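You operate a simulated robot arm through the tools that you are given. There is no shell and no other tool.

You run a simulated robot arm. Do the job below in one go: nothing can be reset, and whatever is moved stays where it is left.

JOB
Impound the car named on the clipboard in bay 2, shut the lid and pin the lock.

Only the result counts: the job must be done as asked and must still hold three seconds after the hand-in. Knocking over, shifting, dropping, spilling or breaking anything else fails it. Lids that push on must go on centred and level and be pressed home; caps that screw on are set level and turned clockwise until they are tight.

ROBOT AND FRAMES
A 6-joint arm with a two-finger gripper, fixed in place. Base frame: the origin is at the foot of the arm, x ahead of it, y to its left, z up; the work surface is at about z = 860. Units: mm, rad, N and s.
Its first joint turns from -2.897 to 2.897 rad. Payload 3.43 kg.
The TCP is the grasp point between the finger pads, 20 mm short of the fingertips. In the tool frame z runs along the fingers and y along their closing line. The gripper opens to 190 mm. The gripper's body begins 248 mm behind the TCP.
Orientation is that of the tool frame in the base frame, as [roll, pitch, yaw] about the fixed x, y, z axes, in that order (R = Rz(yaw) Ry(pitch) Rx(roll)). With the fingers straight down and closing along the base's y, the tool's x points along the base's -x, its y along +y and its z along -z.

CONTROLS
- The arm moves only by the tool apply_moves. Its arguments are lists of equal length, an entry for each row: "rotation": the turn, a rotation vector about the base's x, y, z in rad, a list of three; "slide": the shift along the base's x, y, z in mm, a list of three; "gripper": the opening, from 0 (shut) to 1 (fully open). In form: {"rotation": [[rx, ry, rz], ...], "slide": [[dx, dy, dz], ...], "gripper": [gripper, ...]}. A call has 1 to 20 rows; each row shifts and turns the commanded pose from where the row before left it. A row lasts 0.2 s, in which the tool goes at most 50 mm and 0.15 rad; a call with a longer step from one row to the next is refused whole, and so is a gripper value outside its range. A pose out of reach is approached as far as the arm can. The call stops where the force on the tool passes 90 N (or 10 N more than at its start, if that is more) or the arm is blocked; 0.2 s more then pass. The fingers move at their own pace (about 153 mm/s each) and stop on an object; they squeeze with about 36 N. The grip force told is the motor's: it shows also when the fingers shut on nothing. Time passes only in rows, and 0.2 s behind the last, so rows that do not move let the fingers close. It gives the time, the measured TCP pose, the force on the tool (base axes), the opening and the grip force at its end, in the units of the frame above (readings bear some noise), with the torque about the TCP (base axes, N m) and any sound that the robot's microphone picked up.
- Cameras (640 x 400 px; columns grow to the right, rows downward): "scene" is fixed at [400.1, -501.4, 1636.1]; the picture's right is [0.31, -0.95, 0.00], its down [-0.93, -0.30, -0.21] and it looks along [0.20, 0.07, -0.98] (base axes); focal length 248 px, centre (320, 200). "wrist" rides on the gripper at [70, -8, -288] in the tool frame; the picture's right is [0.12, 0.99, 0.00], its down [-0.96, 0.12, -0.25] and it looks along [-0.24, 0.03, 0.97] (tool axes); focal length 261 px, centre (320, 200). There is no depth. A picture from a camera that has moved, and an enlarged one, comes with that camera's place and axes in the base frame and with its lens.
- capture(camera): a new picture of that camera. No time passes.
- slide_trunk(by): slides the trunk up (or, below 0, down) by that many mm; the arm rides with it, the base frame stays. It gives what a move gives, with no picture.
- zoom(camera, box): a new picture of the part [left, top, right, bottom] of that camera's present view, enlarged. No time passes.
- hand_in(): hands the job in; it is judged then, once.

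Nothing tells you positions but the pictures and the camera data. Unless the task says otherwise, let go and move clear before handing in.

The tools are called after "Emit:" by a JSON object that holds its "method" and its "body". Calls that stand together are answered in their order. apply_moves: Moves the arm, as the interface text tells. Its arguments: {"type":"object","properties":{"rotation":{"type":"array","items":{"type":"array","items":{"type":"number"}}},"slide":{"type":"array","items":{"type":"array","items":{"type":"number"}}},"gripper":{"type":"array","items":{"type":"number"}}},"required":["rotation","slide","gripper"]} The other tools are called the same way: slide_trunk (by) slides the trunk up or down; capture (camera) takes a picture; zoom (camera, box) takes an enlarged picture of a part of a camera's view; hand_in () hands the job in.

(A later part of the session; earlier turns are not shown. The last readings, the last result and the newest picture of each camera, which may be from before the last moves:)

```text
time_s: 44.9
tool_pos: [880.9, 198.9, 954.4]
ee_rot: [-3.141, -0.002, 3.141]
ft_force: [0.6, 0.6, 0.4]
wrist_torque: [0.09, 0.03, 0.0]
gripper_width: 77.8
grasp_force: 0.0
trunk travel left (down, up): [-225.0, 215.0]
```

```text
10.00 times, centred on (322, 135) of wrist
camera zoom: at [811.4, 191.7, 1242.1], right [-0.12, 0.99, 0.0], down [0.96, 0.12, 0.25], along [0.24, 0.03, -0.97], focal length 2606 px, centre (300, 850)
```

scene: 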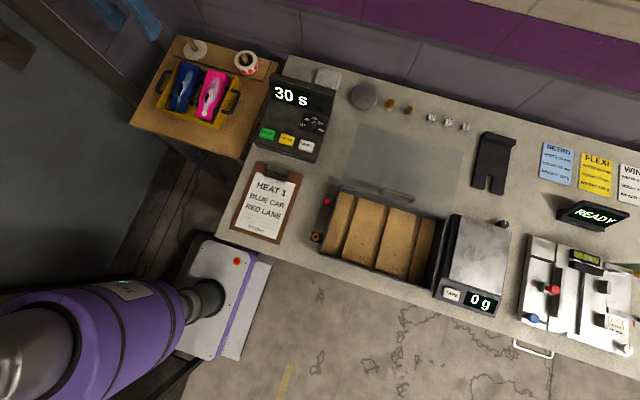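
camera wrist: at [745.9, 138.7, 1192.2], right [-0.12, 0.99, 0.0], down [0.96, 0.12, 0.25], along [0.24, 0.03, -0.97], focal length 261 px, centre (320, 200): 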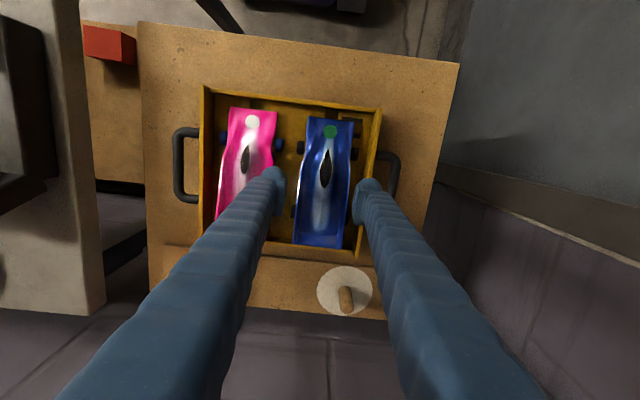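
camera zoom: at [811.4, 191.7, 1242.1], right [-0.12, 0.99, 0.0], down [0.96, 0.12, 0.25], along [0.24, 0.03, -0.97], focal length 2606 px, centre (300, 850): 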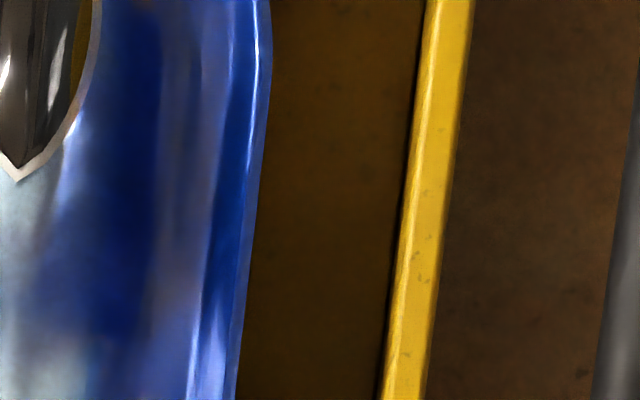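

The gap measures about 21 mm (car edge y ≈ 185.8, wall ≈ 206.8). I'll go back with the gripper about 1 mm further toward -y and probe down gently.

Emit:
{"method": "apply_moves", "body": {"rotation": [[0, 0, 0], [0, 0, 0], [0, 0, 0], [0, 0, 0], [0, 0, 0], [0, 0, 0], [0, 0, 0], [0, 0, 0]], "slide": [[-33, -26, 0], [-31, -25, 0], [0, 0, 0], [0, 0, -40], [0, 0, -35], [0, 0, -4], [0, 0, 0], [0, 0, 0]], "gripper": [0.41, 0.41, 0.41, 0.41, 0.41, 0.41, 0.41, 0.41]}}

```text
time_s: 46.7
tool_pos: [818.3, 150.3, 874.6]
ee_rot: [3.14, -0.002, -3.141]
ft_force: [0.5, -0.2, -0.2]
wrist_torque: [-0.01, 0.03, 0.01]
gripper_width: 78.0
grasp_force: 0.0
trunk travel left (down, up): [-225.0, 215.0]
```

Emit:
{"method": "apply_moves", "body": {"rotation": [[0, 0, 0], [0, 0, 0], [0, 0, 0], [0, 0, 0], [0, 0, 0]], "slide": [[-0.5, -1.2, -3], [0, 0, -2], [0, 0, -1], [0, 0, 0], [0, 0, 0]], "gripper": [0.41, 0.41, 0.41, 0.41, 0.41]}}

Emit:
{"method": "zoom", "body": {"camera": "wrist", "box": [340, 150, 390, 200]}}

```text
time_s: 47.9
tool_pos: [818.0, 147.8, 868.4]
ee_rot: [3.141, -0.001, -3.141]
ft_force: [0.5, 0.7, -0.2]
wrist_torque: [-0.01, 0.02, 0.04]
gripper_width: 78.1
grasp_force: 0.2
trunk travel left (down, up): [-225.0, 215.0]
```

```text
8.00 times, centred on (365, 175) of wrist
camera zoom: at [747.5, 139.1, 1156.2], right [-0.12, 0.99, 0.0], down [0.96, 0.12, 0.25], along [0.24, 0.03, -0.97], focal length 2085 px, centre (-40, 400)
```

zoom: 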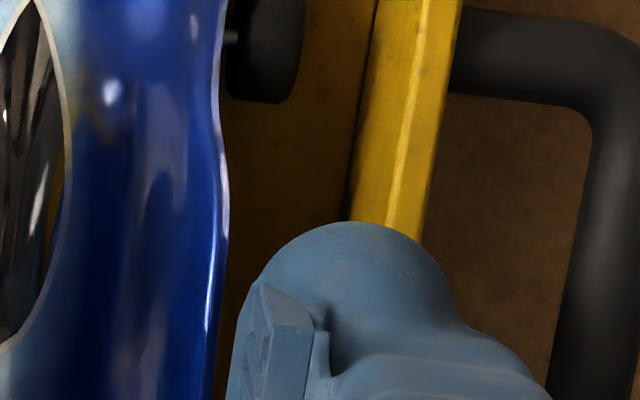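

Emit:
{"method": "apply_moves", "body": {"rotation": [[0, 0, 0], [0, 0, 0], [0, 0, 0], [0, 0, 0]], "slide": [[0, 0, -1], [0, 0, -1], [0, 0, -1], [0, 0, 0]], "gripper": [0.41, 0.41, 0.41, 0.41]}}

```text
time_s: 48.9
tool_pos: [816.8, 147.7, 864.8]
ee_rot: [-3.14, -0.002, 3.141]
ft_force: [-0.4, 0.4, 0.5]
wrist_torque: [-0.02, 0.01, 0.0]
gripper_width: 77.8
grasp_force: 0.2
trunk travel left (down, up): [-225.0, 215.0]
```

No contact this time at the same height, so the earlier touch was the rim. I'll keep going down gently.

Emit:
{"method": "apply_moves", "body": {"rotation": [[0, 0, 0], [0, 0, 0], [0, 0, 0], [0, 0, 0]], "slide": [[0, 0, -1], [0, 0, -1], [0, 0, -1], [0, 0, 0]], "gripper": [0.41, 0.41, 0.41, 0.41]}}

```text
time_s: 49.9
tool_pos: [816.4, 147.1, 862.7]
ee_rot: [3.141, 0.001, -3.141]
ft_force: [2.4, -1.2, 11.4]
wrist_torque: [0.72, -0.02, -0.14]
gripper_width: 78.3
grasp_force: 0.4
trunk travel left (down, up): [-225.0, 215.0]
```

The contact torque shows the finger's back is thicker than its tip and meets the rim (effective thickness about 22 mm). I'll relieve the contact and use the +y pad to nudge the blue car a few millimetres toward the middle of the tray, which makes room.

Emit:
{"method": "apply_moves", "body": {"rotation": [[0, 0, 0], [0, 0, 0], [0, 0, 0], [0, 0, 0], [0, 0, 0]], "slide": [[0, 0, 1.5], [0, 0, 0], [0, 0, 0], [0, 0, 0], [0, 0, 0]], "gripper": [0.41, 0.41, 0.395, 0.385, 0.385]}}

Emit:
{"method": "zoom", "body": {"camera": "wrist", "box": [240, 100, 400, 220]}}

Emit:
{"method": "zoom", "body": {"camera": "scene", "box": [150, 45, 240, 125]}}

```text
time_s: 51.1
tool_pos: [819.4, 147.3, 864.4]
ee_rot: [3.142, -0.001, 3.14]
ft_force: [-0.6, -0.5, 0.4]
wrist_torque: [0.01, -0.02, 0.03]
gripper_width: 73.1
grasp_force: 0.1
trunk travel left (down, up): [-225.0, 215.0]
```

```text
3.33 times, centred on (320, 160) of wrist
camera zoom: at [747.3, 138.6, 1151.7], right [-0.12, 0.99, 0.0], down [0.96, 0.12, 0.25], along [0.24, 0.03, -0.97], focal length 869 px, centre (320, 333)
```

zoom: 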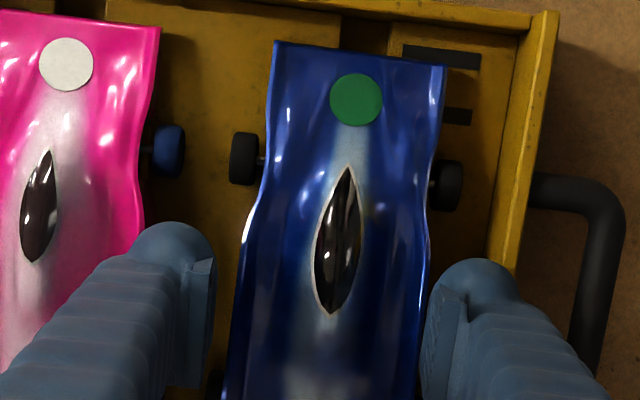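

```text
5.00 times, centred on (195, 85) of scene
camera zoom: at [400.1, -501.4, 1636.1], right [0.31, -0.95, 0.0], down [-0.93, -0.3, -0.21], along [0.2, 0.07, -0.98], focal length 1240 px, centre (945, 775)
```

zoom: 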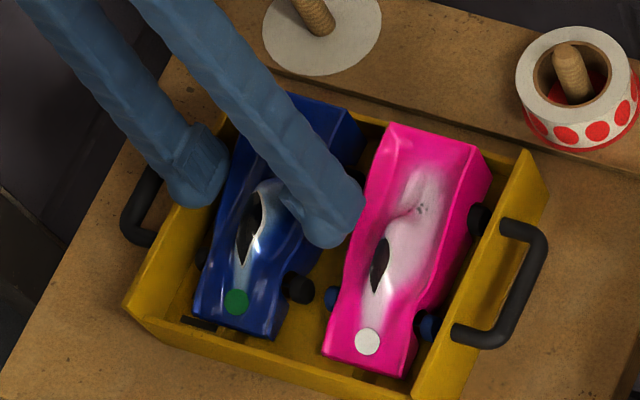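

The pad now seems to be nudging the car. I'll descend a little and keep checking forces.

Emit:
{"method": "apply_moves", "body": {"rotation": [[0, 0, 0], [0, 0, 0], [0, 0, 0], [0, 0, 0]], "slide": [[0, 0, -1.5], [0, 0, -1.5], [0, 0, 0], [0, 0, 0]], "gripper": [0.385, 0.385, 0.385, 0.385]}}

Emit:
{"method": "zoom", "body": {"camera": "wrist", "box": [330, 120, 400, 200]}}

```text
time_s: 52.1
tool_pos: [819.3, 147.4, 861.2]
ee_rot: [-3.14, 0.0, -3.142]
ft_force: [-1.1, 0.7, 6.3]
wrist_torque: [-0.41, -0.1, -0.03]
gripper_width: 73.5
grasp_force: 0.2
trunk travel left (down, up): [-225.0, 215.0]
```

```text
5.00 times, centred on (365, 160) of wrist
camera zoom: at [747.2, 139.2, 1148.5], right [-0.12, 0.99, 0.0], down [0.96, 0.12, 0.25], along [0.25, 0.03, -0.97], focal length 1303 px, centre (95, 400)
```

zoom: 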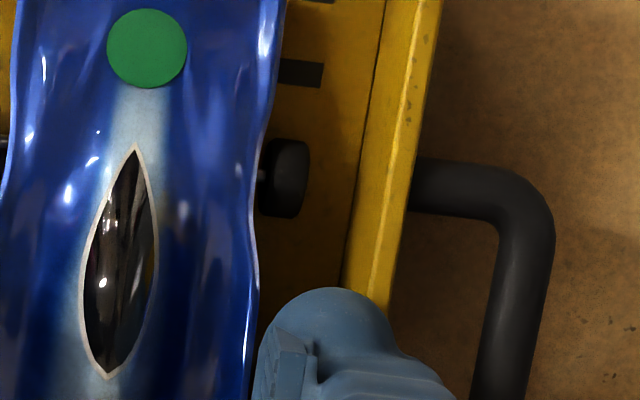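

That contact was on the -y side: the other finger's back touched the pink car's edge lightly. I'll rise a little, narrow the opening onto the blue car and centre the pair between the pink car and the wall.

Emit:
{"method": "apply_moves", "body": {"rotation": [[0, 0, 0], [0, 0, 0], [0, 0, 0], [0, 0, 0], [0, 0, 0], [0, 0, 0]], "slide": [[0, 0, 2.5], [0, 0, 0], [0, 0, 0], [0, -1.5, 0], [0, -1.5, 0], [0, 0, 0]], "gripper": [0.385, 0.37, 0.36, 0.36, 0.36, 0.36]}}

Emit:
{"method": "zoom", "body": {"camera": "wrist", "box": [240, 100, 400, 220]}}

Emit:
{"method": "zoom", "body": {"camera": "scene", "box": [150, 45, 240, 125]}}

```text
time_s: 53.5
tool_pos: [818.8, 144.1, 862.3]
ee_rot: [-3.141, -0.001, 3.141]
ft_force: [0.6, 0.2, 0.2]
wrist_torque: [-0.01, -0.02, 0.0]
gripper_width: 68.6
grasp_force: 0.0
trunk travel left (down, up): [-225.0, 215.0]
```

```text
3.33 times, centred on (320, 160) of wrist
camera zoom: at [747.7, 135.8, 1150.2], right [-0.12, 0.99, 0.0], down [0.96, 0.12, 0.25], along [0.24, 0.03, -0.97], focal length 869 px, centre (320, 333)
```

zoom: 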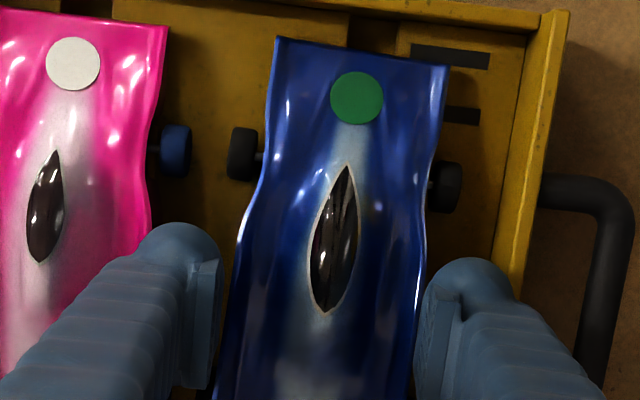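

```text
5.00 times, centred on (195, 85) of scene
camera zoom: at [400.1, -501.4, 1636.1], right [0.31, -0.95, 0.0], down [-0.93, -0.3, -0.21], along [0.2, 0.07, -0.98], focal length 1240 px, centre (945, 775)
```

zoom: 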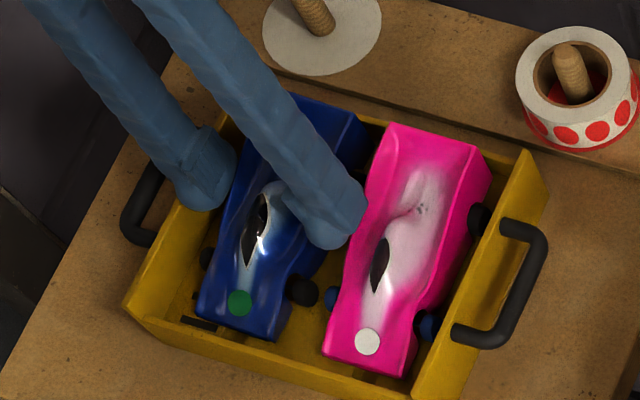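

The blue car slid toward the middle as intended. I'll go on descending in small steps.

Emit:
{"method": "apply_moves", "body": {"rotation": [[0, 0, 0], [0, 0, 0], [0, 0, 0], [0, 0, 0]], "slide": [[0, 0, -1.5], [0, 0, -1.5], [0, 0, 0], [0, 0, 0]], "gripper": [0.36, 0.36, 0.36, 0.36]}}

```text
time_s: 54.5
tool_pos: [818.0, 143.8, 861.2]
ee_rot: [-3.141, 0.002, -3.14]
ft_force: [-1.1, 2.6, 15.3]
wrist_torque: [-0.95, -0.29, -0.03]
gripper_width: 68.8
grasp_force: 0.3
trunk travel left (down, up): [-225.0, 215.0]
```

The -y finger's back is pressing on the pink car, so I'll lift off right away. The fingers are clearly thicker behind the pads than stated, so I'll rise and rethink the grip.

Emit:
{"method": "apply_moves", "body": {"rotation": [[0, 0, 0], [0, 0, 0], [0, 0, 0]], "slide": [[0, 0, 3], [0, 0, 0], [0, 0, 0]], "gripper": [0.36, 0.36, 0.36]}}

Emit:
{"method": "zoom", "body": {"camera": "scene", "box": [160, 55, 220, 105]}}

Emit:
{"method": "zoom", "body": {"camera": "wrist", "box": [240, 100, 400, 220]}}

```text
time_s: 55.3
tool_pos: [818.1, 144.7, 862.0]
ee_rot: [3.141, -0.002, -3.14]
ft_force: [-1.5, 0.6, -0.1]
wrist_torque: [-0.01, -0.03, 0.01]
gripper_width: 68.2
grasp_force: 0.0
trunk travel left (down, up): [-225.0, 215.0]
```

```text
8.00 times, centred on (190, 80) of scene
camera zoom: at [400.1, -501.4, 1636.1], right [0.31, -0.95, 0.0], down [-0.93, -0.3, -0.21], along [0.2, 0.07, -0.98], focal length 1984 px, centre (1360, 1160)
```

zoom: 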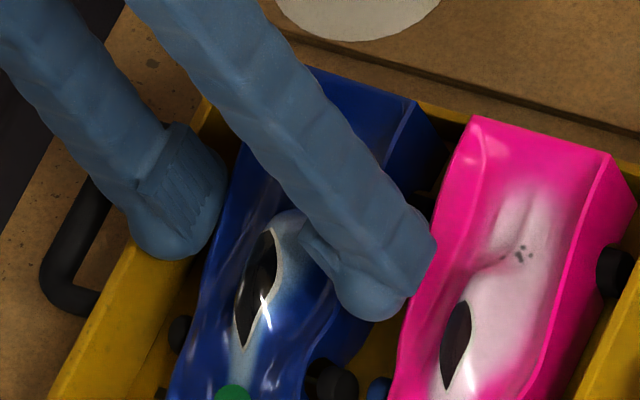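

```text
3.33 times, centred on (320, 160) of wrist
camera zoom: at [747.4, 135.8, 1149.8], right [-0.12, 0.99, 0.0], down [0.96, 0.12, 0.25], along [0.24, 0.03, -0.97], focal length 869 px, centre (320, 333)
```

zoom: 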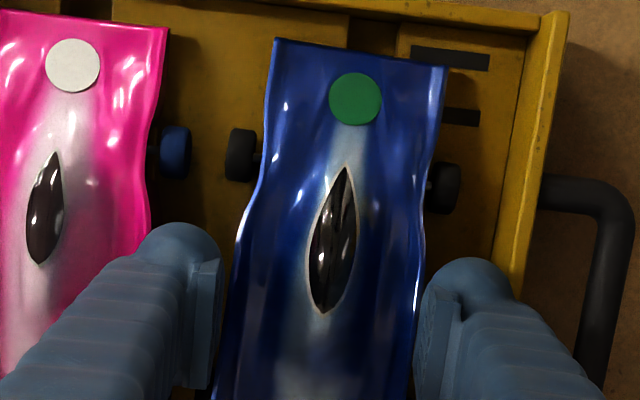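

Pink hasn't visibly moved. The pads already overlap the blue car's raised side edges at this depth, so I'll recentre slightly away from pink, close, and see whether this shallow grip holds the light car.

Emit:
{"method": "apply_moves", "body": {"rotation": [[0, 0, 0], [0, 0, 0], [0, 0, 0], [0, 0, 0]], "slide": [[0, 1.5, 0], [0, 0.5, 0], [0, 0, -0.7], [0, 0, 0]], "gripper": [0.36, 0.36, 0.36, 0.36]}}

Emit:
{"method": "apply_moves", "body": {"rotation": [[0, 0, 0], [0, 0, 0], [0, 0, 0]], "slide": [[0, 0, 0], [0, 0, 0], [0, 0, 0]], "gripper": [0.3, 0.3, 0.3]}}

Emit:
{"method": "zoom", "body": {"camera": "wrist", "box": [240, 100, 400, 220]}}

Emit:
{"method": "zoom", "body": {"camera": "scene", "box": [160, 55, 220, 105]}}

```text
time_s: 56.3
tool_pos: [817.7, 145.5, 861.6]
ee_rot: [3.142, -0.002, -3.141]
ft_force: [0.2, -0.3, 0.9]
wrist_torque: [-0.04, 0.01, 0.01]
gripper_width: 68.8
grasp_force: 0.4
trunk travel left (down, up): [-225.0, 215.0]
```

```text
time_s: 57.1
tool_pos: [817.0, 145.8, 862.3]
ee_rot: [-3.141, -0.001, 3.141]
ft_force: [0.0, -0.4, 1.0]
wrist_torque: [-0.06, 0.0, -0.06]
gripper_width: 66.9
grasp_force: 36.2
trunk travel left (down, up): [-225.0, 215.0]
```

```text
3.33 times, centred on (320, 160) of wrist
camera zoom: at [747.2, 137.5, 1149.2], right [-0.12, 0.99, 0.0], down [0.96, 0.12, 0.25], along [0.24, 0.03, -0.97], focal length 869 px, centre (320, 333)
```

zoom: 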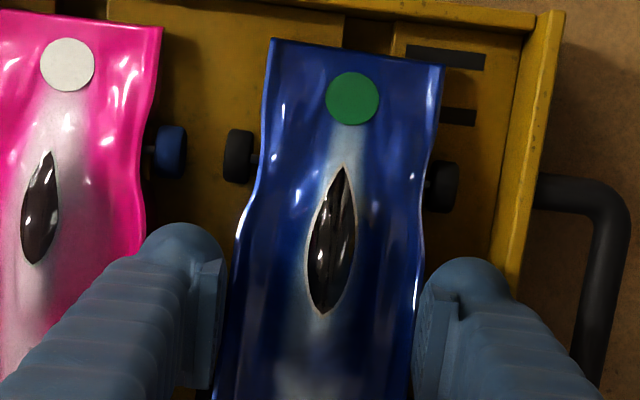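

```text
8.00 times, centred on (190, 80) of scene
camera zoom: at [400.1, -501.4, 1636.1], right [0.31, -0.95, 0.0], down [-0.93, -0.3, -0.21], along [0.2, 0.07, -0.98], focal length 1984 px, centre (1360, 1160)
```

zoom: 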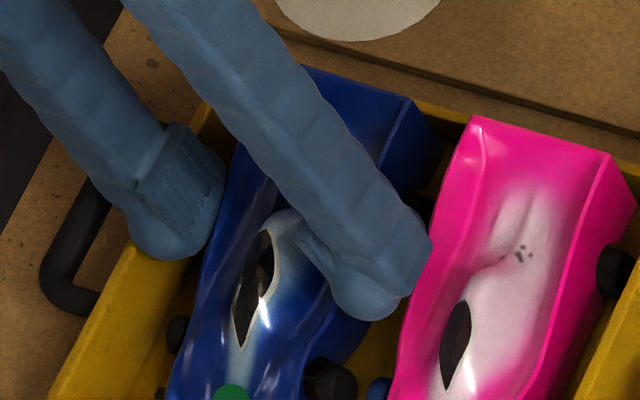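

The fingers stopped at 66.9 mm with 36 N, so the car is held. I'll try a very small lift and check.

Emit:
{"method": "apply_moves", "body": {"rotation": [[0, 0, 0], [0, 0, 0], [0, 0, 0], [0, 0, 0], [0, 0, 0]], "slide": [[0, 0, 1], [0, 0, 2], [0, 0, 3], [0, 0, 3], [0, 0, 0]], "gripper": [0.3, 0.3, 0.3, 0.3, 0.3]}}

Emit:
{"method": "zoom", "body": {"camera": "wrist", "box": [240, 100, 400, 220]}}

Emit:
{"method": "zoom", "body": {"camera": "scene", "box": [160, 55, 220, 105]}}

```text
time_s: 58.3
tool_pos: [818.0, 146.5, 872.9]
ee_rot: [-3.142, -0.001, 3.141]
ft_force: [-0.1, 1.0, 2.3]
wrist_torque: [0.11, -0.05, 0.02]
gripper_width: 57.4
grasp_force: 0.7
trunk travel left (down, up): [-225.0, 215.0]
```

```text
3.33 times, centred on (320, 160) of wrist
camera zoom: at [747.2, 137.5, 1159.8], right [-0.12, 0.99, 0.0], down [0.96, 0.12, 0.25], along [0.25, 0.03, -0.97], focal length 869 px, centre (320, 333)
```

zoom: 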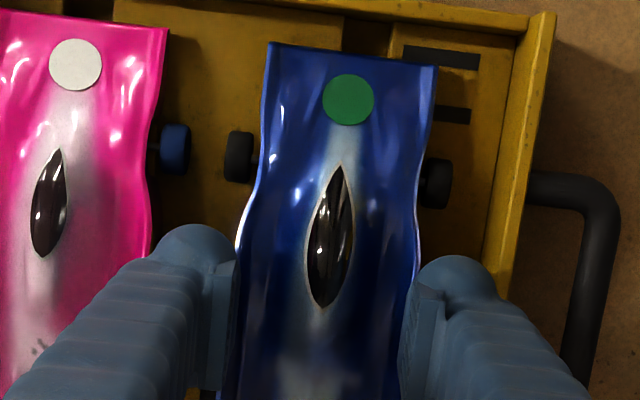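

```text
8.00 times, centred on (190, 80) of scene
camera zoom: at [400.1, -501.4, 1636.1], right [0.31, -0.95, 0.0], down [-0.93, -0.3, -0.21], along [0.2, 0.07, -0.98], focal length 1984 px, centre (1360, 1160)
```

zoom: 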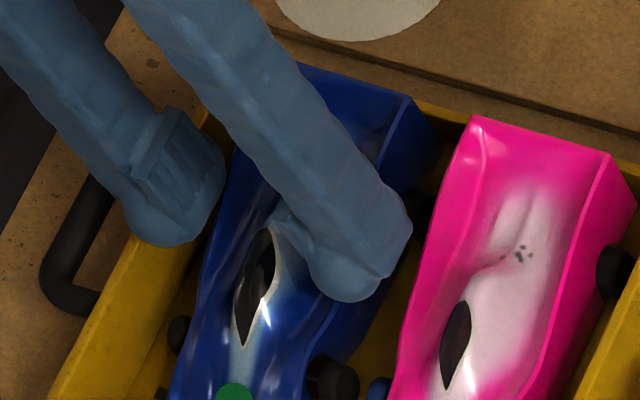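

The shallow grip slipped off and the car stayed in the tray. I'll move to where the scene camera sees the fingers edge-on, to measure their real profile before choosing a better grip.

Emit:
{"method": "apply_moves", "body": {"rotation": [[0, 0, 0], [0, 0, 0], [0, 0, 0], [0, 0, 0], [0, 0, 0], [0, 0, 0], [0, 0, 0], [0, 0, 0], [0, 0, 0], [0, 0, 0], [0, 0, 0], [0, 0, 0], [0, 0, 0], [0, 0, 0], [0, 0, 0], [0, 0, 0], [0, 0, 0]], "slide": [[0, 0, 45], [0, 0, 45], [0, 0, 45], [0, 0, 45], [0, -40, 20], [3, -40, 20], [3, -40, 20], [3, -40, 20], [3, -40, 20], [3, -40, 0], [3, -40, 0], [3, -40, 0], [3, -40, 0], [3, -40, 0], [3, -40, 0], [0, -20, 0], [0, 0, 0]], "gripper": [0.36, 0.5, 0.5, 0.5, 0.5, 0.5, 0.5, 0.5, 0.5, 0.5, 0.5, 0.5, 0.5, 0.5, 0.5, 0.5, 0.5]}}

Emit:
{"method": "capture", "body": {"camera": "scene"}}

```text
time_s: 61.9
tool_pos: [846.9, -315.5, 1148.7]
ee_rot: [-3.141, 0.001, -3.139]
ft_force: [0.0, 0.1, 0.0]
wrist_torque: [0.02, -0.01, 0.0]
gripper_width: 95.1
grasp_force: 0.2
trunk travel left (down, up): [-225.0, 215.0]
```

```text
taken
```

scene: 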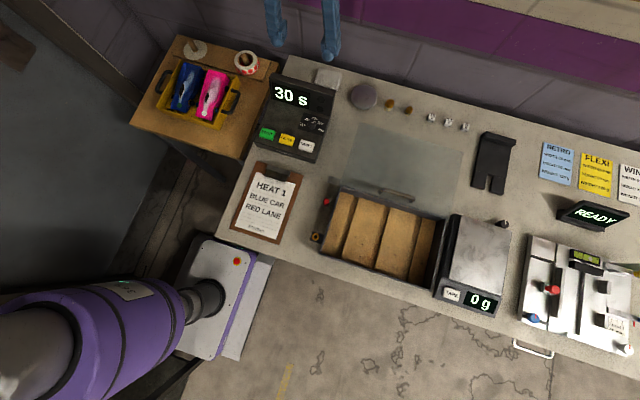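

Emit:
{"method": "zoom", "body": {"camera": "scene", "box": [250, 0, 360, 70]}}

Emit:
{"method": "zoom", "body": {"camera": "scene", "box": [310, 20, 360, 70]}}

Emit:
{"method": "zoom", "body": {"camera": "scene", "box": [150, 50, 240, 130]}}

```text
5.71 times, centred on (305, 35) of scene
camera zoom: at [400.1, -501.4, 1636.1], right [0.31, -0.95, 0.0], down [-0.93, -0.3, -0.21], along [0.2, 0.07, -0.98], focal length 1417 px, centre (406, 1143)
```

zoom: 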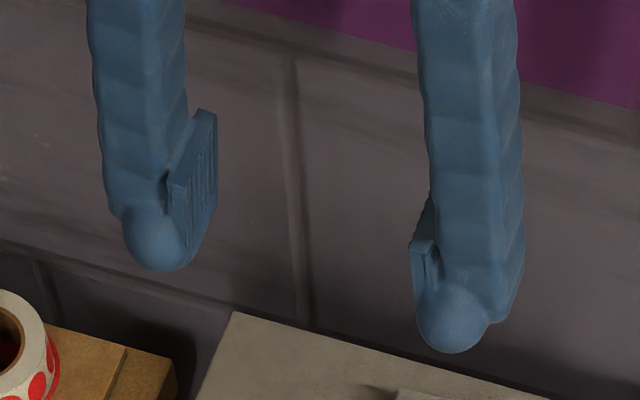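

```text
8.00 times, centred on (335, 45) of scene
camera zoom: at [400.1, -501.4, 1636.1], right [0.31, -0.95, 0.0], down [-0.93, -0.3, -0.21], along [0.2, 0.07, -0.98], focal length 1984 px, centre (200, 1440)
```

zoom: 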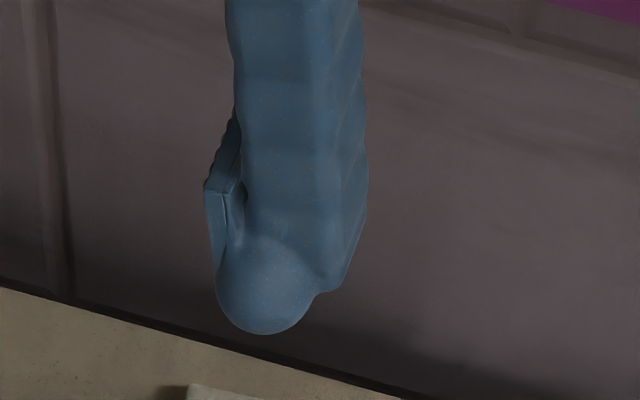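

```text
5.00 times, centred on (195, 90) of scene
camera zoom: at [400.1, -501.4, 1636.1], right [0.31, -0.95, 0.0], down [-0.93, -0.3, -0.21], along [0.2, 0.07, -0.98], focal length 1240 px, centre (945, 750)
```

zoom: 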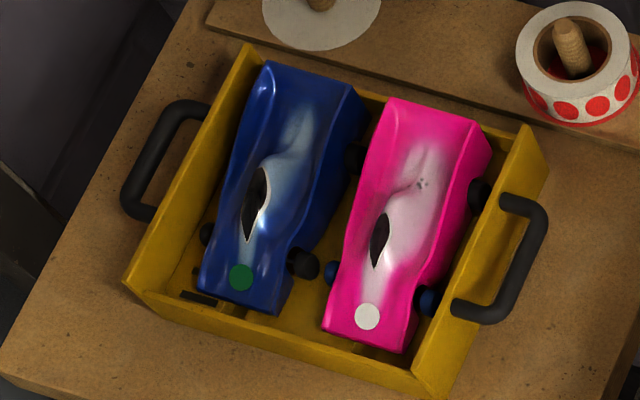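

The view shows the fingers are about 32–36 mm deep behind the pads, so the straight side grip can't go deep between the wall and the pink car. I need the car's side profile to find a better spot, so I'll take a tilted view from the +y side.

Emit:
{"method": "apply_moves", "body": {"rotation": [[0, 0, 0], [0, 0, 0], [0, 0, 0], [0, 0, 0], [0, 0, 0], [0, 0, 0], [0, 0, 0], [0, 0, 0], [-0.12, 0, 0], [-0.12, 0, 0], [-0.12, 0, 0], [-0.12, 0, 0], [-0.12, 0, 0], [0, 0, 0], [0, 0, 0]], "slide": [[-6, 42, -8], [-6, 42, -8], [-6, 42, -8], [-6, 42, -8], [-6, 42, -8], [-6, 42, -8], [-6, 42, -8], [-6, 42, -8], [-6, 42, -8], [-6, 42, -8], [-6, 42, -8], [-6, 42, -8], [-3, 40, -4], [0, 0, 0], [0, 0, 0]], "gripper": [1, 1, 1, 1, 1, 1, 1, 1, 1, 1, 1, 1, 1, 1, 1]}}

Emit:
{"method": "capture", "body": {"camera": "wrist"}}

```text
time_s: 65.1
tool_pos: [772.2, 229.3, 1050.6]
ee_rot: [-2.541, 0.0, 3.139]
ft_force: [0.1, -1.3, 0.8]
wrist_torque: [0.23, 0.0, 0.01]
gripper_width: 190.0
grasp_force: 0.0
trunk travel left (down, up): [-225.0, 215.0]
```

```text
taken
camera wrist: at [702.0, 384.9, 1292.9], right [-0.12, 0.82, -0.56], down [0.96, 0.23, 0.14], along [0.24, -0.52, -0.82], focal length 261 px, centre (320, 200)
```

wrist: 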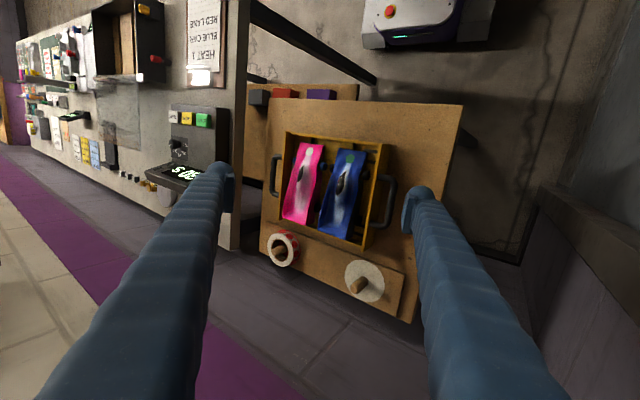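

Emit:
{"method": "zoom", "body": {"camera": "wrist", "box": [265, 125, 405, 255]}}

Emit:
{"method": "zoom", "body": {"camera": "wrist", "box": [310, 140, 380, 245]}}

```text
3.08 times, centred on (335, 190) of wrist
camera zoom: at [702.0, 384.9, 1292.9], right [-0.12, 0.82, -0.56], down [0.96, 0.23, 0.14], along [0.24, -0.52, -0.82], focal length 802 px, centre (274, 231)
```

zoom: 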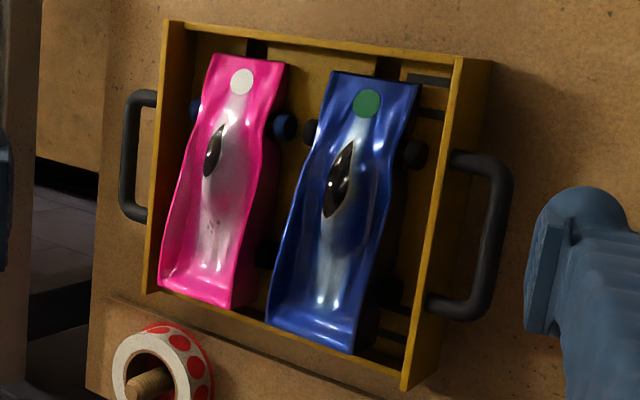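

```text
3.81 times, centred on (345, 192) of wrist
camera zoom: at [702.0, 384.9, 1292.9], right [-0.12, 0.82, -0.56], down [0.96, 0.23, 0.14], along [0.24, -0.52, -0.82], focal length 993 px, centre (225, 229)
```

zoom: 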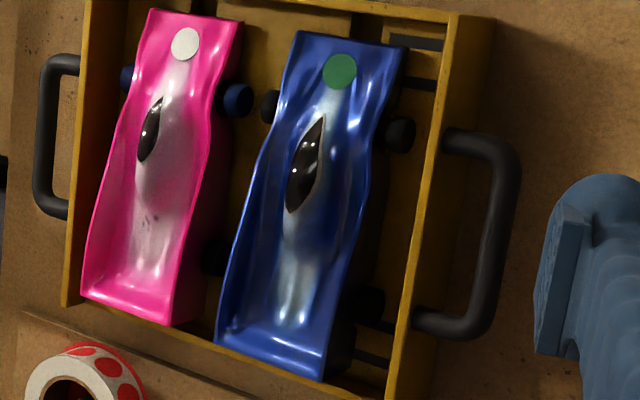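

The car has side rails that stand above the tray rim only at the tail (about z 851 against the rim's 845), so the pads can overlap more there. I'll straighten the tool and look down on the tail.

Emit:
{"method": "apply_moves", "body": {"rotation": [[0.12, 0, 0], [0.12, 0, 0], [0.12, 0, 0], [0.12, 0, 0], [0.12, 0, 0], [0, 0, 0], [0, 0, 0], [0, 0, 0]], "slide": [[15, -10, 0], [15, -10, 0], [15, -10, 0], [15, -10, 0], [15, -10, 0], [15, -14, -20], [16, -14, -30], [0, 0, 0]], "gripper": [0.6, 0.6, 0.6, 0.6, 0.6, 0.6, 0.6, 0.6]}}

Emit:
{"method": "capture", "body": {"camera": "wrist"}}

Emit:
{"method": "zoom", "body": {"camera": "wrist", "box": [240, 90, 400, 210]}}

```text
time_s: 66.9
tool_pos: [879.8, 153.1, 1000.2]
ee_rot: [3.141, 0.0, 3.141]
ft_force: [0.6, -0.9, -0.1]
wrist_torque: [0.07, 0.03, -0.01]
gripper_width: 113.7
grasp_force: 0.0
trunk travel left (down, up): [-225.0, 215.0]
```

```text
taken
camera wrist: at [809.4, 143.5, 1288.1], right [-0.12, 0.99, 0.0], down [0.96, 0.12, 0.25], along [0.25, 0.03, -0.97], focal length 261 px, centre (320, 200)
```

wrist: 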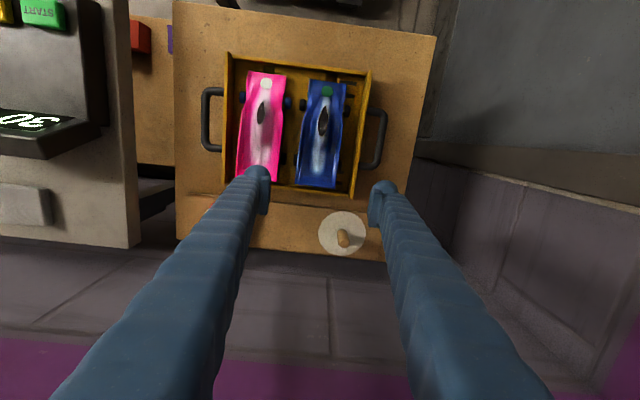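

```text
3.33 times, centred on (320, 150) of wrist
camera zoom: at [809.4, 143.5, 1288.1], right [-0.12, 0.99, 0.0], down [0.96, 0.12, 0.25], along [0.25, 0.03, -0.97], focal length 869 px, centre (320, 367)
```

zoom: 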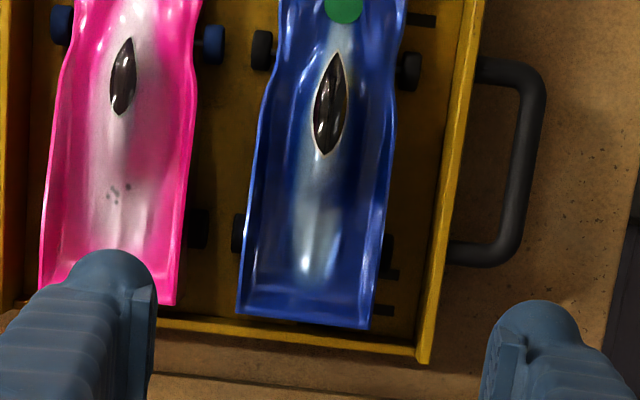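

The tail currently spans y ≈ 113–181. I'll come down over the tail at x ≈ 874, centred on y ≈ 149.3.

Emit:
{"method": "apply_moves", "body": {"rotation": [[0, 0, 0], [0, 0, 0], [0, 0, 0], [0, 0, 0], [0, 0, 0], [0, 0, 0]], "slide": [[-5, -3, -40], [0, 0, -40], [0, 0, -35], [0, 0, -8], [0, 0, 0], [0, 0, 0]], "gripper": [0.41, 0.41, 0.41, 0.41, 0.41, 0.41]}}

Emit:
{"method": "zoom", "body": {"camera": "wrist", "box": [240, 100, 400, 220]}}

Emit:
{"method": "zoom", "body": {"camera": "scene", "box": [160, 40, 230, 100]}}

```text
time_s: 68.3
tool_pos: [874.6, 149.6, 878.0]
ee_rot: [3.141, -0.001, 3.141]
ft_force: [0.4, -0.3, -0.7]
wrist_torque: [0.03, 0.02, 0.0]
gripper_width: 78.0
grasp_force: 0.1
trunk travel left (down, up): [-225.0, 215.0]
```

```text
3.33 times, centred on (320, 160) of wrist
camera zoom: at [804.1, 142.0, 1166.0], right [-0.12, 0.99, 0.0], down [0.96, 0.12, 0.25], along [0.24, 0.03, -0.97], focal length 869 px, centre (320, 333)
```

zoom: 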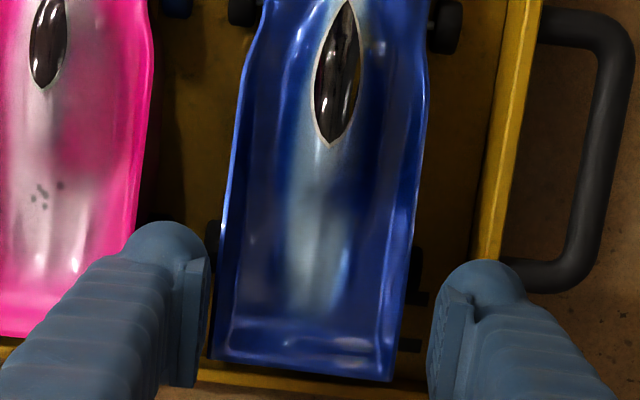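

```text
6.67 times, centred on (195, 70) of scene
camera zoom: at [400.1, -501.4, 1636.1], right [0.31, -0.95, 0.0], down [-0.93, -0.3, -0.21], along [0.2, 0.07, -0.98], focal length 1653 px, centre (1153, 1067)
```

zoom: 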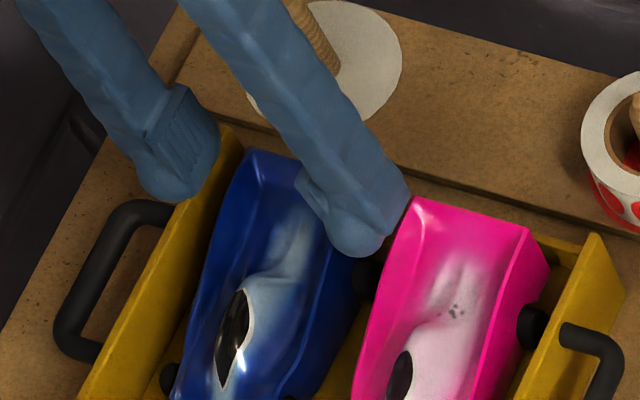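

Emit:
{"method": "apply_moves", "body": {"rotation": [[0, 0, 0], [0, 0, 0], [0, 0, 0], [0, 0, 0], [0, 0, 0]], "slide": [[0, 0, -5], [0, 0, -4], [0, 0, -2.5], [0, 0, 0], [0, 0, 0]], "gripper": [0.41, 0.41, 0.41, 0.41, 0.41]}}

```text
time_s: 69.5
tool_pos: [874.3, 149.4, 867.7]
ee_rot: [-3.142, -0.001, 3.141]
ft_force: [1.1, 0.1, 4.5]
wrist_torque: [-0.26, -0.1, 0.12]
gripper_width: 78.0
grasp_force: 0.3
trunk travel left (down, up): [-225.0, 215.0]
```

Light touch on the pink side again, so I'll rise 2 mm and narrow the opening around the blue tail before going lower.

Emit:
{"method": "apply_moves", "body": {"rotation": [[0, 0, 0], [0, 0, 0], [0, 0, 0], [0, 0, 0], [0, 0, 0]], "slide": [[0, 0, 2], [0, 0.7, 0], [0, 0, 0], [0, 0, 0], [0, 0, 0]], "gripper": [0.41, 0.39, 0.375, 0.375, 0.375]}}

Emit:
{"method": "zoom", "body": {"camera": "wrist", "box": [240, 100, 400, 220]}}

Emit:
{"method": "zoom", "body": {"camera": "scene", "box": [160, 40, 230, 100]}}

```text
time_s: 70.7
tool_pos: [874.6, 151.8, 867.8]
ee_rot: [3.141, -0.001, -3.141]
ft_force: [-0.2, -1.5, 0.9]
wrist_torque: [-0.07, -0.02, -0.06]
gripper_width: 71.9
grasp_force: 0.2
trunk travel left (down, up): [-225.0, 215.0]
```

```text
3.33 times, centred on (320, 160) of wrist
camera zoom: at [803.4, 142.6, 1155.8], right [-0.12, 0.99, 0.0], down [0.96, 0.12, 0.25], along [0.24, 0.03, -0.97], focal length 869 px, centre (320, 333)
```

zoom: 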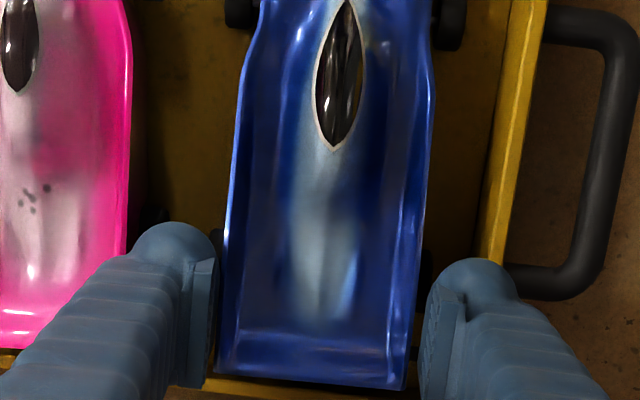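

```text
6.67 times, centred on (195, 70) of scene
camera zoom: at [400.1, -501.4, 1636.1], right [0.31, -0.95, 0.0], down [-0.93, -0.3, -0.21], along [0.2, 0.07, -0.98], focal length 1653 px, centre (1153, 1067)
```

zoom: 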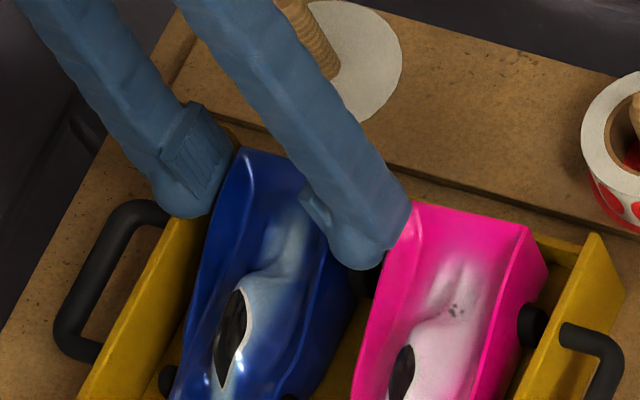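

Emit:
{"method": "zoom", "body": {"camera": "scene", "box": [155, 55, 225, 125]}}

```text
5.71 times, centred on (190, 90) of scene
camera zoom: at [400.1, -501.4, 1636.1], right [0.31, -0.95, 0.0], down [-0.93, -0.3, -0.21], along [0.2, 0.07, -0.98], focal length 1417 px, centre (1063, 829)
```

zoom: 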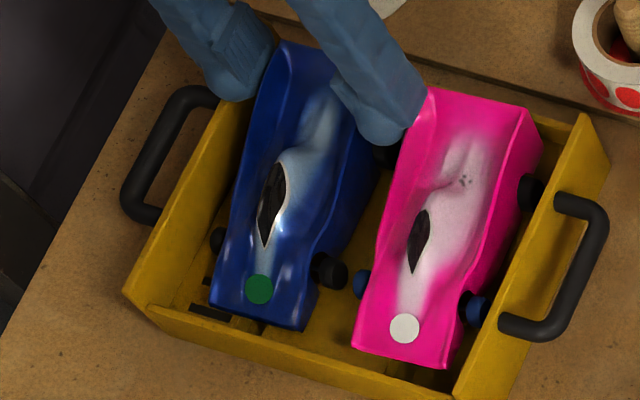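

Pressing near pink's tail may have tipped it slightly nose-up. I'll rise clear and check whether it settles back to its original place.

Emit:
{"method": "apply_moves", "body": {"rotation": [[0, 0, 0], [0, 0, 0], [0, 0, 0]], "slide": [[0, 0, 8], [0, 0, 0], [0, 0, 0]], "gripper": [0.375, 0.375, 0.375]}}

Emit:
{"method": "zoom", "body": {"camera": "scene", "box": [155, 55, 225, 125]}}

```text
time_s: 71.5
tool_pos: [874.0, 151.1, 875.2]
ee_rot: [-3.141, -0.002, -3.141]
ft_force: [0.5, -0.4, -0.3]
wrist_torque: [-0.02, 0.0, -0.02]
gripper_width: 71.2
grasp_force: 0.0
trunk travel left (down, up): [-225.0, 215.0]
```

```text
5.71 times, centred on (190, 90) of scene
camera zoom: at [400.1, -501.4, 1636.1], right [0.31, -0.95, 0.0], down [-0.93, -0.3, -0.21], along [0.2, 0.07, -0.98], focal length 1417 px, centre (1063, 829)
```

zoom: 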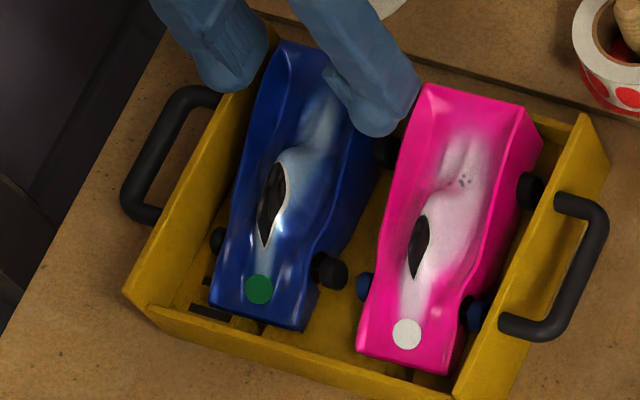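

Pink settled back with its tail where it was and its nose within about 3 mm, so I'll avoid touching it from here. I'll use the -y pad to nudge blue's tail toward +y, away from pink, at shallow depth.

Emit:
{"method": "apply_moves", "body": {"rotation": [[0, 0, 0], [0, 0, 0], [0, 0, 0], [0, 0, 0], [0, 0, 0], [0, 0, 0]], "slide": [[0, 2.5, 0], [0, 0, 0], [0, 0, -4], [0, 0, -3], [0, 0, 0], [0, 0, 0]], "gripper": [0.41, 0.41, 0.41, 0.41, 0.41, 0.41]}}

Emit:
{"method": "zoom", "body": {"camera": "wrist", "box": [240, 100, 400, 220]}}

```text
time_s: 72.9
tool_pos: [873.7, 151.5, 870.0]
ee_rot: [3.141, 0.0, 3.141]
ft_force: [1.3, 0.6, 5.3]
wrist_torque: [-0.34, -0.11, 0.09]
gripper_width: 77.8
grasp_force: 0.0
trunk travel left (down, up): [-225.0, 215.0]
```

```text
3.33 times, centred on (320, 160) of wrist
camera zoom: at [802.9, 144.3, 1157.8], right [-0.12, 0.99, 0.0], down [0.96, 0.12, 0.25], along [0.25, 0.03, -0.97], focal length 869 px, centre (320, 333)
```

zoom: 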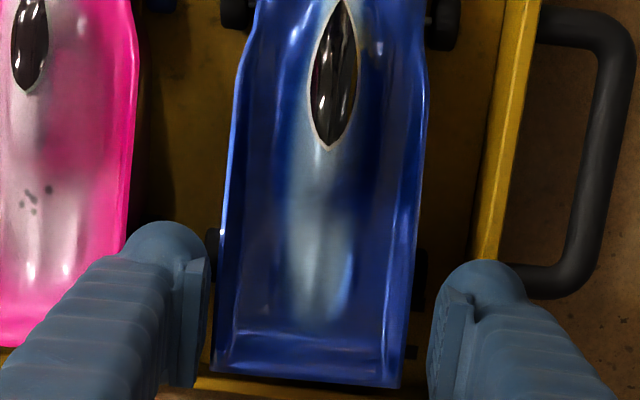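

Emit:
{"method": "apply_moves", "body": {"rotation": [[0, 0, 0], [0, 0, 0], [0, 0, 0], [0, 0, 0], [0, 0, 0]], "slide": [[0, 0, 6], [0, 2.5, 0], [0, 0, 0], [0, 0, 0], [0, 0, 0]], "gripper": [0.41, 0.41, 0.41, 0.41, 0.41]}}

Emit:
{"method": "zoom", "body": {"camera": "wrist", "box": [260, 130, 330, 220]}}

Emit:
{"method": "zoom", "body": {"camera": "scene", "box": [155, 55, 225, 125]}}

```text
time_s: 74.1
tool_pos: [872.8, 155.5, 875.0]
ee_rot: [3.141, -0.003, -3.141]
ft_force: [-0.3, 1.2, -0.2]
wrist_torque: [0.01, -0.01, -0.01]
gripper_width: 78.1
grasp_force: 0.0
trunk travel left (down, up): [-225.0, 215.0]
```

```text
4.44 times, centred on (295, 175) of wrist
camera zoom: at [803.1, 146.6, 1163.2], right [-0.12, 0.99, 0.0], down [0.96, 0.12, 0.25], along [0.24, 0.03, -0.97], focal length 1158 px, centre (431, 311)
```

zoom: 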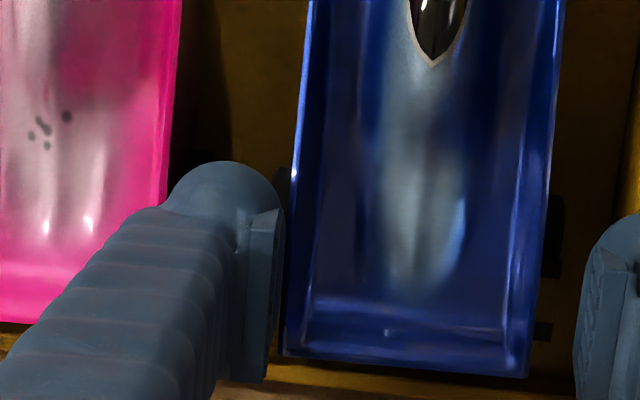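

```text
5.71 times, centred on (190, 90) of scene
camera zoom: at [400.1, -501.4, 1636.1], right [0.31, -0.95, 0.0], down [-0.93, -0.3, -0.21], along [0.2, 0.07, -0.98], focal length 1417 px, centre (1063, 829)
```

zoom: 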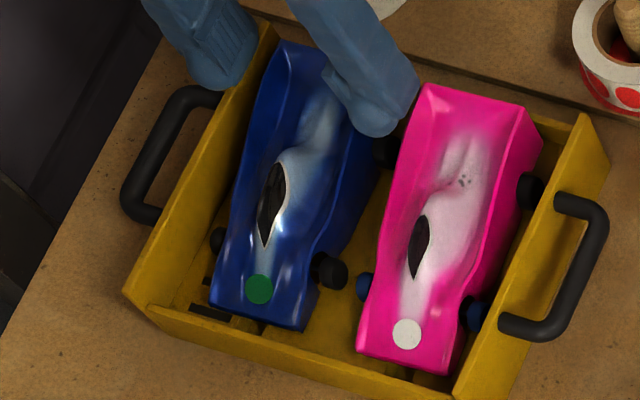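

Emit:
{"method": "apply_moves", "body": {"rotation": [[0, 0, 0], [0, 0, 0], [0, 0, 0], [0, 0, 0]], "slide": [[0, 0.5, -3], [0, 0.5, -2], [0, 0, -1.5], [0, 0, 0]], "gripper": [0.41, 0.41, 0.41, 0.41]}}

```text
time_s: 75.1
tool_pos: [872.9, 155.5, 869.1]
ee_rot: [3.14, -0.003, -3.141]
ft_force: [0.6, -0.6, -0.2]
wrist_torque: [-0.02, 0.04, 0.01]
gripper_width: 78.0
grasp_force: 0.1
trunk travel left (down, up): [-225.0, 215.0]
```

Emit:
{"method": "apply_moves", "body": {"rotation": [[0, 0, 0], [0, 0, 0], [0, 0, 0], [0, 0, 0], [0, 0, 0], [0, 0, 0], [0, 0, 0]], "slide": [[0, 1, -1], [0, 2, 0], [0, 2, 0], [0, 2, 0], [0, 2, 0], [0, 0, 0], [0, 0, 0]], "gripper": [0.41, 0.41, 0.41, 0.41, 0.41, 0.41, 0.41]}}

Emit:
{"method": "zoom", "body": {"camera": "wrist", "box": [240, 100, 400, 220]}}

Emit:
{"method": "zoom", "body": {"camera": "scene", "box": [155, 55, 225, 125]}}

```text
time_s: 76.7
tool_pos: [873.1, 164.7, 868.4]
ee_rot: [3.141, 0.001, 3.141]
ft_force: [0.8, -2.6, 6.6]
wrist_torque: [0.27, -0.03, -0.06]
gripper_width: 76.7
grasp_force: 0.0
trunk travel left (down, up): [-225.0, 215.0]
```

```text
3.33 times, centred on (320, 160) of wrist
camera zoom: at [802.4, 156.2, 1156.3], right [-0.12, 0.99, 0.0], down [0.96, 0.12, 0.25], along [0.25, 0.03, -0.97], focal length 869 px, centre (320, 333)
```

zoom: 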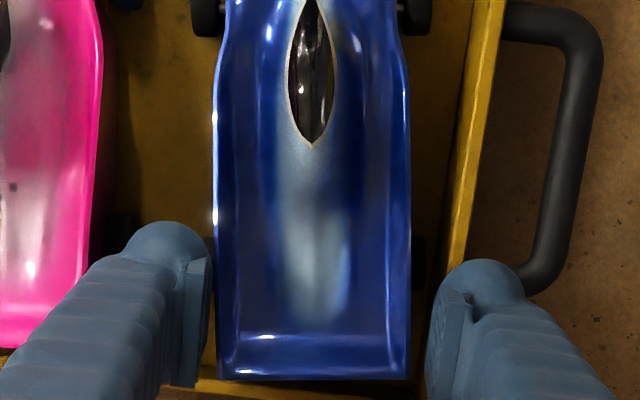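

```text
5.71 times, centred on (190, 90) of scene
camera zoom: at [400.1, -501.4, 1636.1], right [0.31, -0.95, 0.0], down [-0.93, -0.3, -0.21], along [0.2, 0.07, -0.98], focal length 1417 px, centre (1063, 829)
```

zoom: 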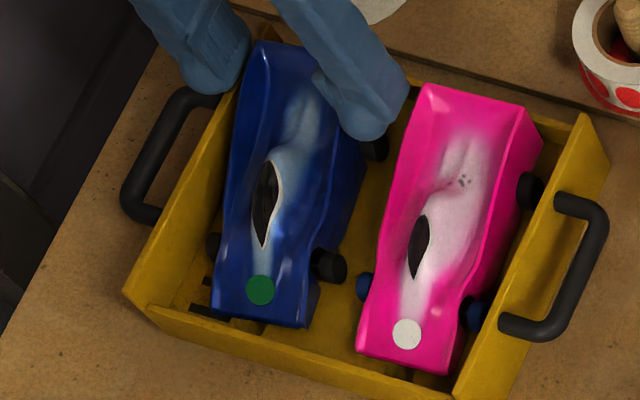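

The tail has now moved to y ≈ 132–202, well clear of pink. I'll tilt the gripper so the -y finger can reach deeper along the car's side while the +y finger stays above the tray rim.

Emit:
{"method": "apply_moves", "body": {"rotation": [[0, 0, 0], [0, 0, 0], [0.1, 0, 0], [0.1, 0, 0], [0, 0, 0], [0, 0, 0]], "slide": [[0, 0, 8], [0, 0, 8], [-1.5, 0, 0], [-1.5, -3, 0], [0, 0, 0], [0, 0, 0]], "gripper": [0.41, 0.42, 0.42, 0.42, 0.42, 0.42]}}

Emit:
{"method": "zoom", "body": {"camera": "wrist", "box": [200, 80, 440, 260]}}

Emit:
{"method": "zoom", "body": {"camera": "scene", "box": [150, 40, 230, 110]}}

```text
time_s: 78.1
tool_pos: [870.5, 162.8, 884.8]
ee_rot: [2.941, -0.001, -3.141]
ft_force: [0.0, 0.6, 0.3]
wrist_torque: [-0.14, -0.02, 0.0]
gripper_width: 79.7
grasp_force: 0.0
trunk travel left (down, up): [-225.0, 215.0]
```

```text
2.22 times, centred on (320, 170) of wrist
camera zoom: at [800.4, 97.5, 1164.4], right [-0.12, 0.97, 0.2], down [0.96, 0.06, 0.26], along [0.24, 0.22, -0.94], focal length 579 px, centre (320, 267)
```

zoom: 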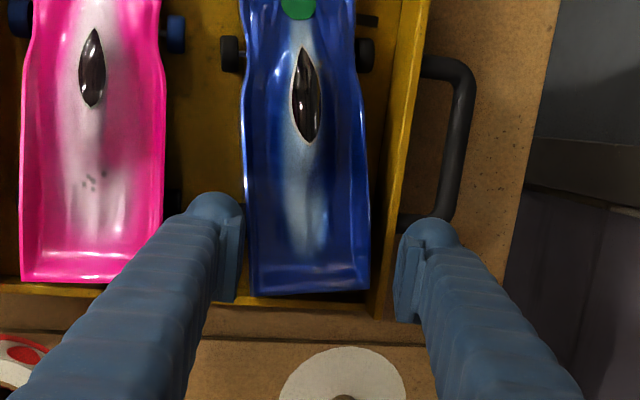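

```text
5.71 times, centred on (190, 75) of scene
camera zoom: at [400.1, -501.4, 1636.1], right [0.31, -0.95, 0.0], down [-0.93, -0.3, -0.21], along [0.2, 0.07, -0.98], focal length 1417 px, centre (1063, 914)
```

zoom: 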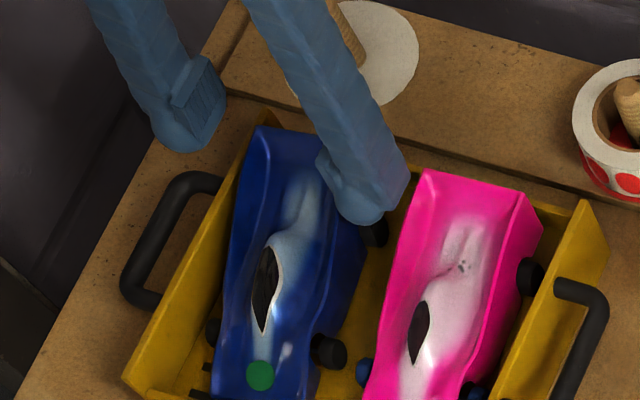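

Emit:
{"method": "apply_moves", "body": {"rotation": [[0, 0, 0], [0, 0, 0], [0, 0, 0], [0, 0, 0], [0, 0, 0]], "slide": [[0, 0, -8], [0, 0, -7], [0, 0, -4], [0, 0, -2], [0, 0, 0]], "gripper": [0.42, 0.42, 0.42, 0.42, 0.42]}}

Emit:
{"method": "zoom", "body": {"camera": "wrist", "box": [230, 90, 410, 230]}}

```text
time_s: 79.3
tool_pos: [871.8, 161.4, 864.2]
ee_rot: [2.94, -0.002, 3.141]
ft_force: [-0.3, 0.3, -0.1]
wrist_torque: [0.0, 0.0, -0.01]
gripper_width: 79.6
grasp_force: 0.1
trunk travel left (down, up): [-225.0, 215.0]
```

```text
2.86 times, centred on (320, 160) of wrist
camera zoom: at [800.7, 96.0, 1143.7], right [-0.12, 0.97, 0.2], down [0.96, 0.06, 0.26], along [0.24, 0.22, -0.94], focal length 745 px, centre (320, 314)
```

zoom: 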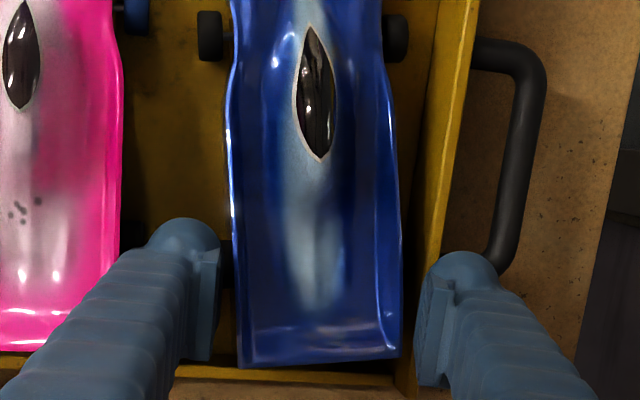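

Emit:
{"method": "apply_moves", "body": {"rotation": [[0, 0, 0], [0, 0, 0], [0, 0, 0], [0, 0, 0]], "slide": [[0, 0, -2], [0, 0, -1.5], [0, 0, 0], [0, 0, 0]], "gripper": [0.42, 0.42, 0.42, 0.42]}}

```text
time_s: 80.3
tool_pos: [870.4, 160.9, 859.3]
ee_rot: [2.942, -0.003, 3.141]
ft_force: [-0.6, -1.7, 0.2]
wrist_torque: [0.0, 0.02, -0.04]
gripper_width: 80.2
grasp_force: 0.3
trunk travel left (down, up): [-225.0, 215.0]
```

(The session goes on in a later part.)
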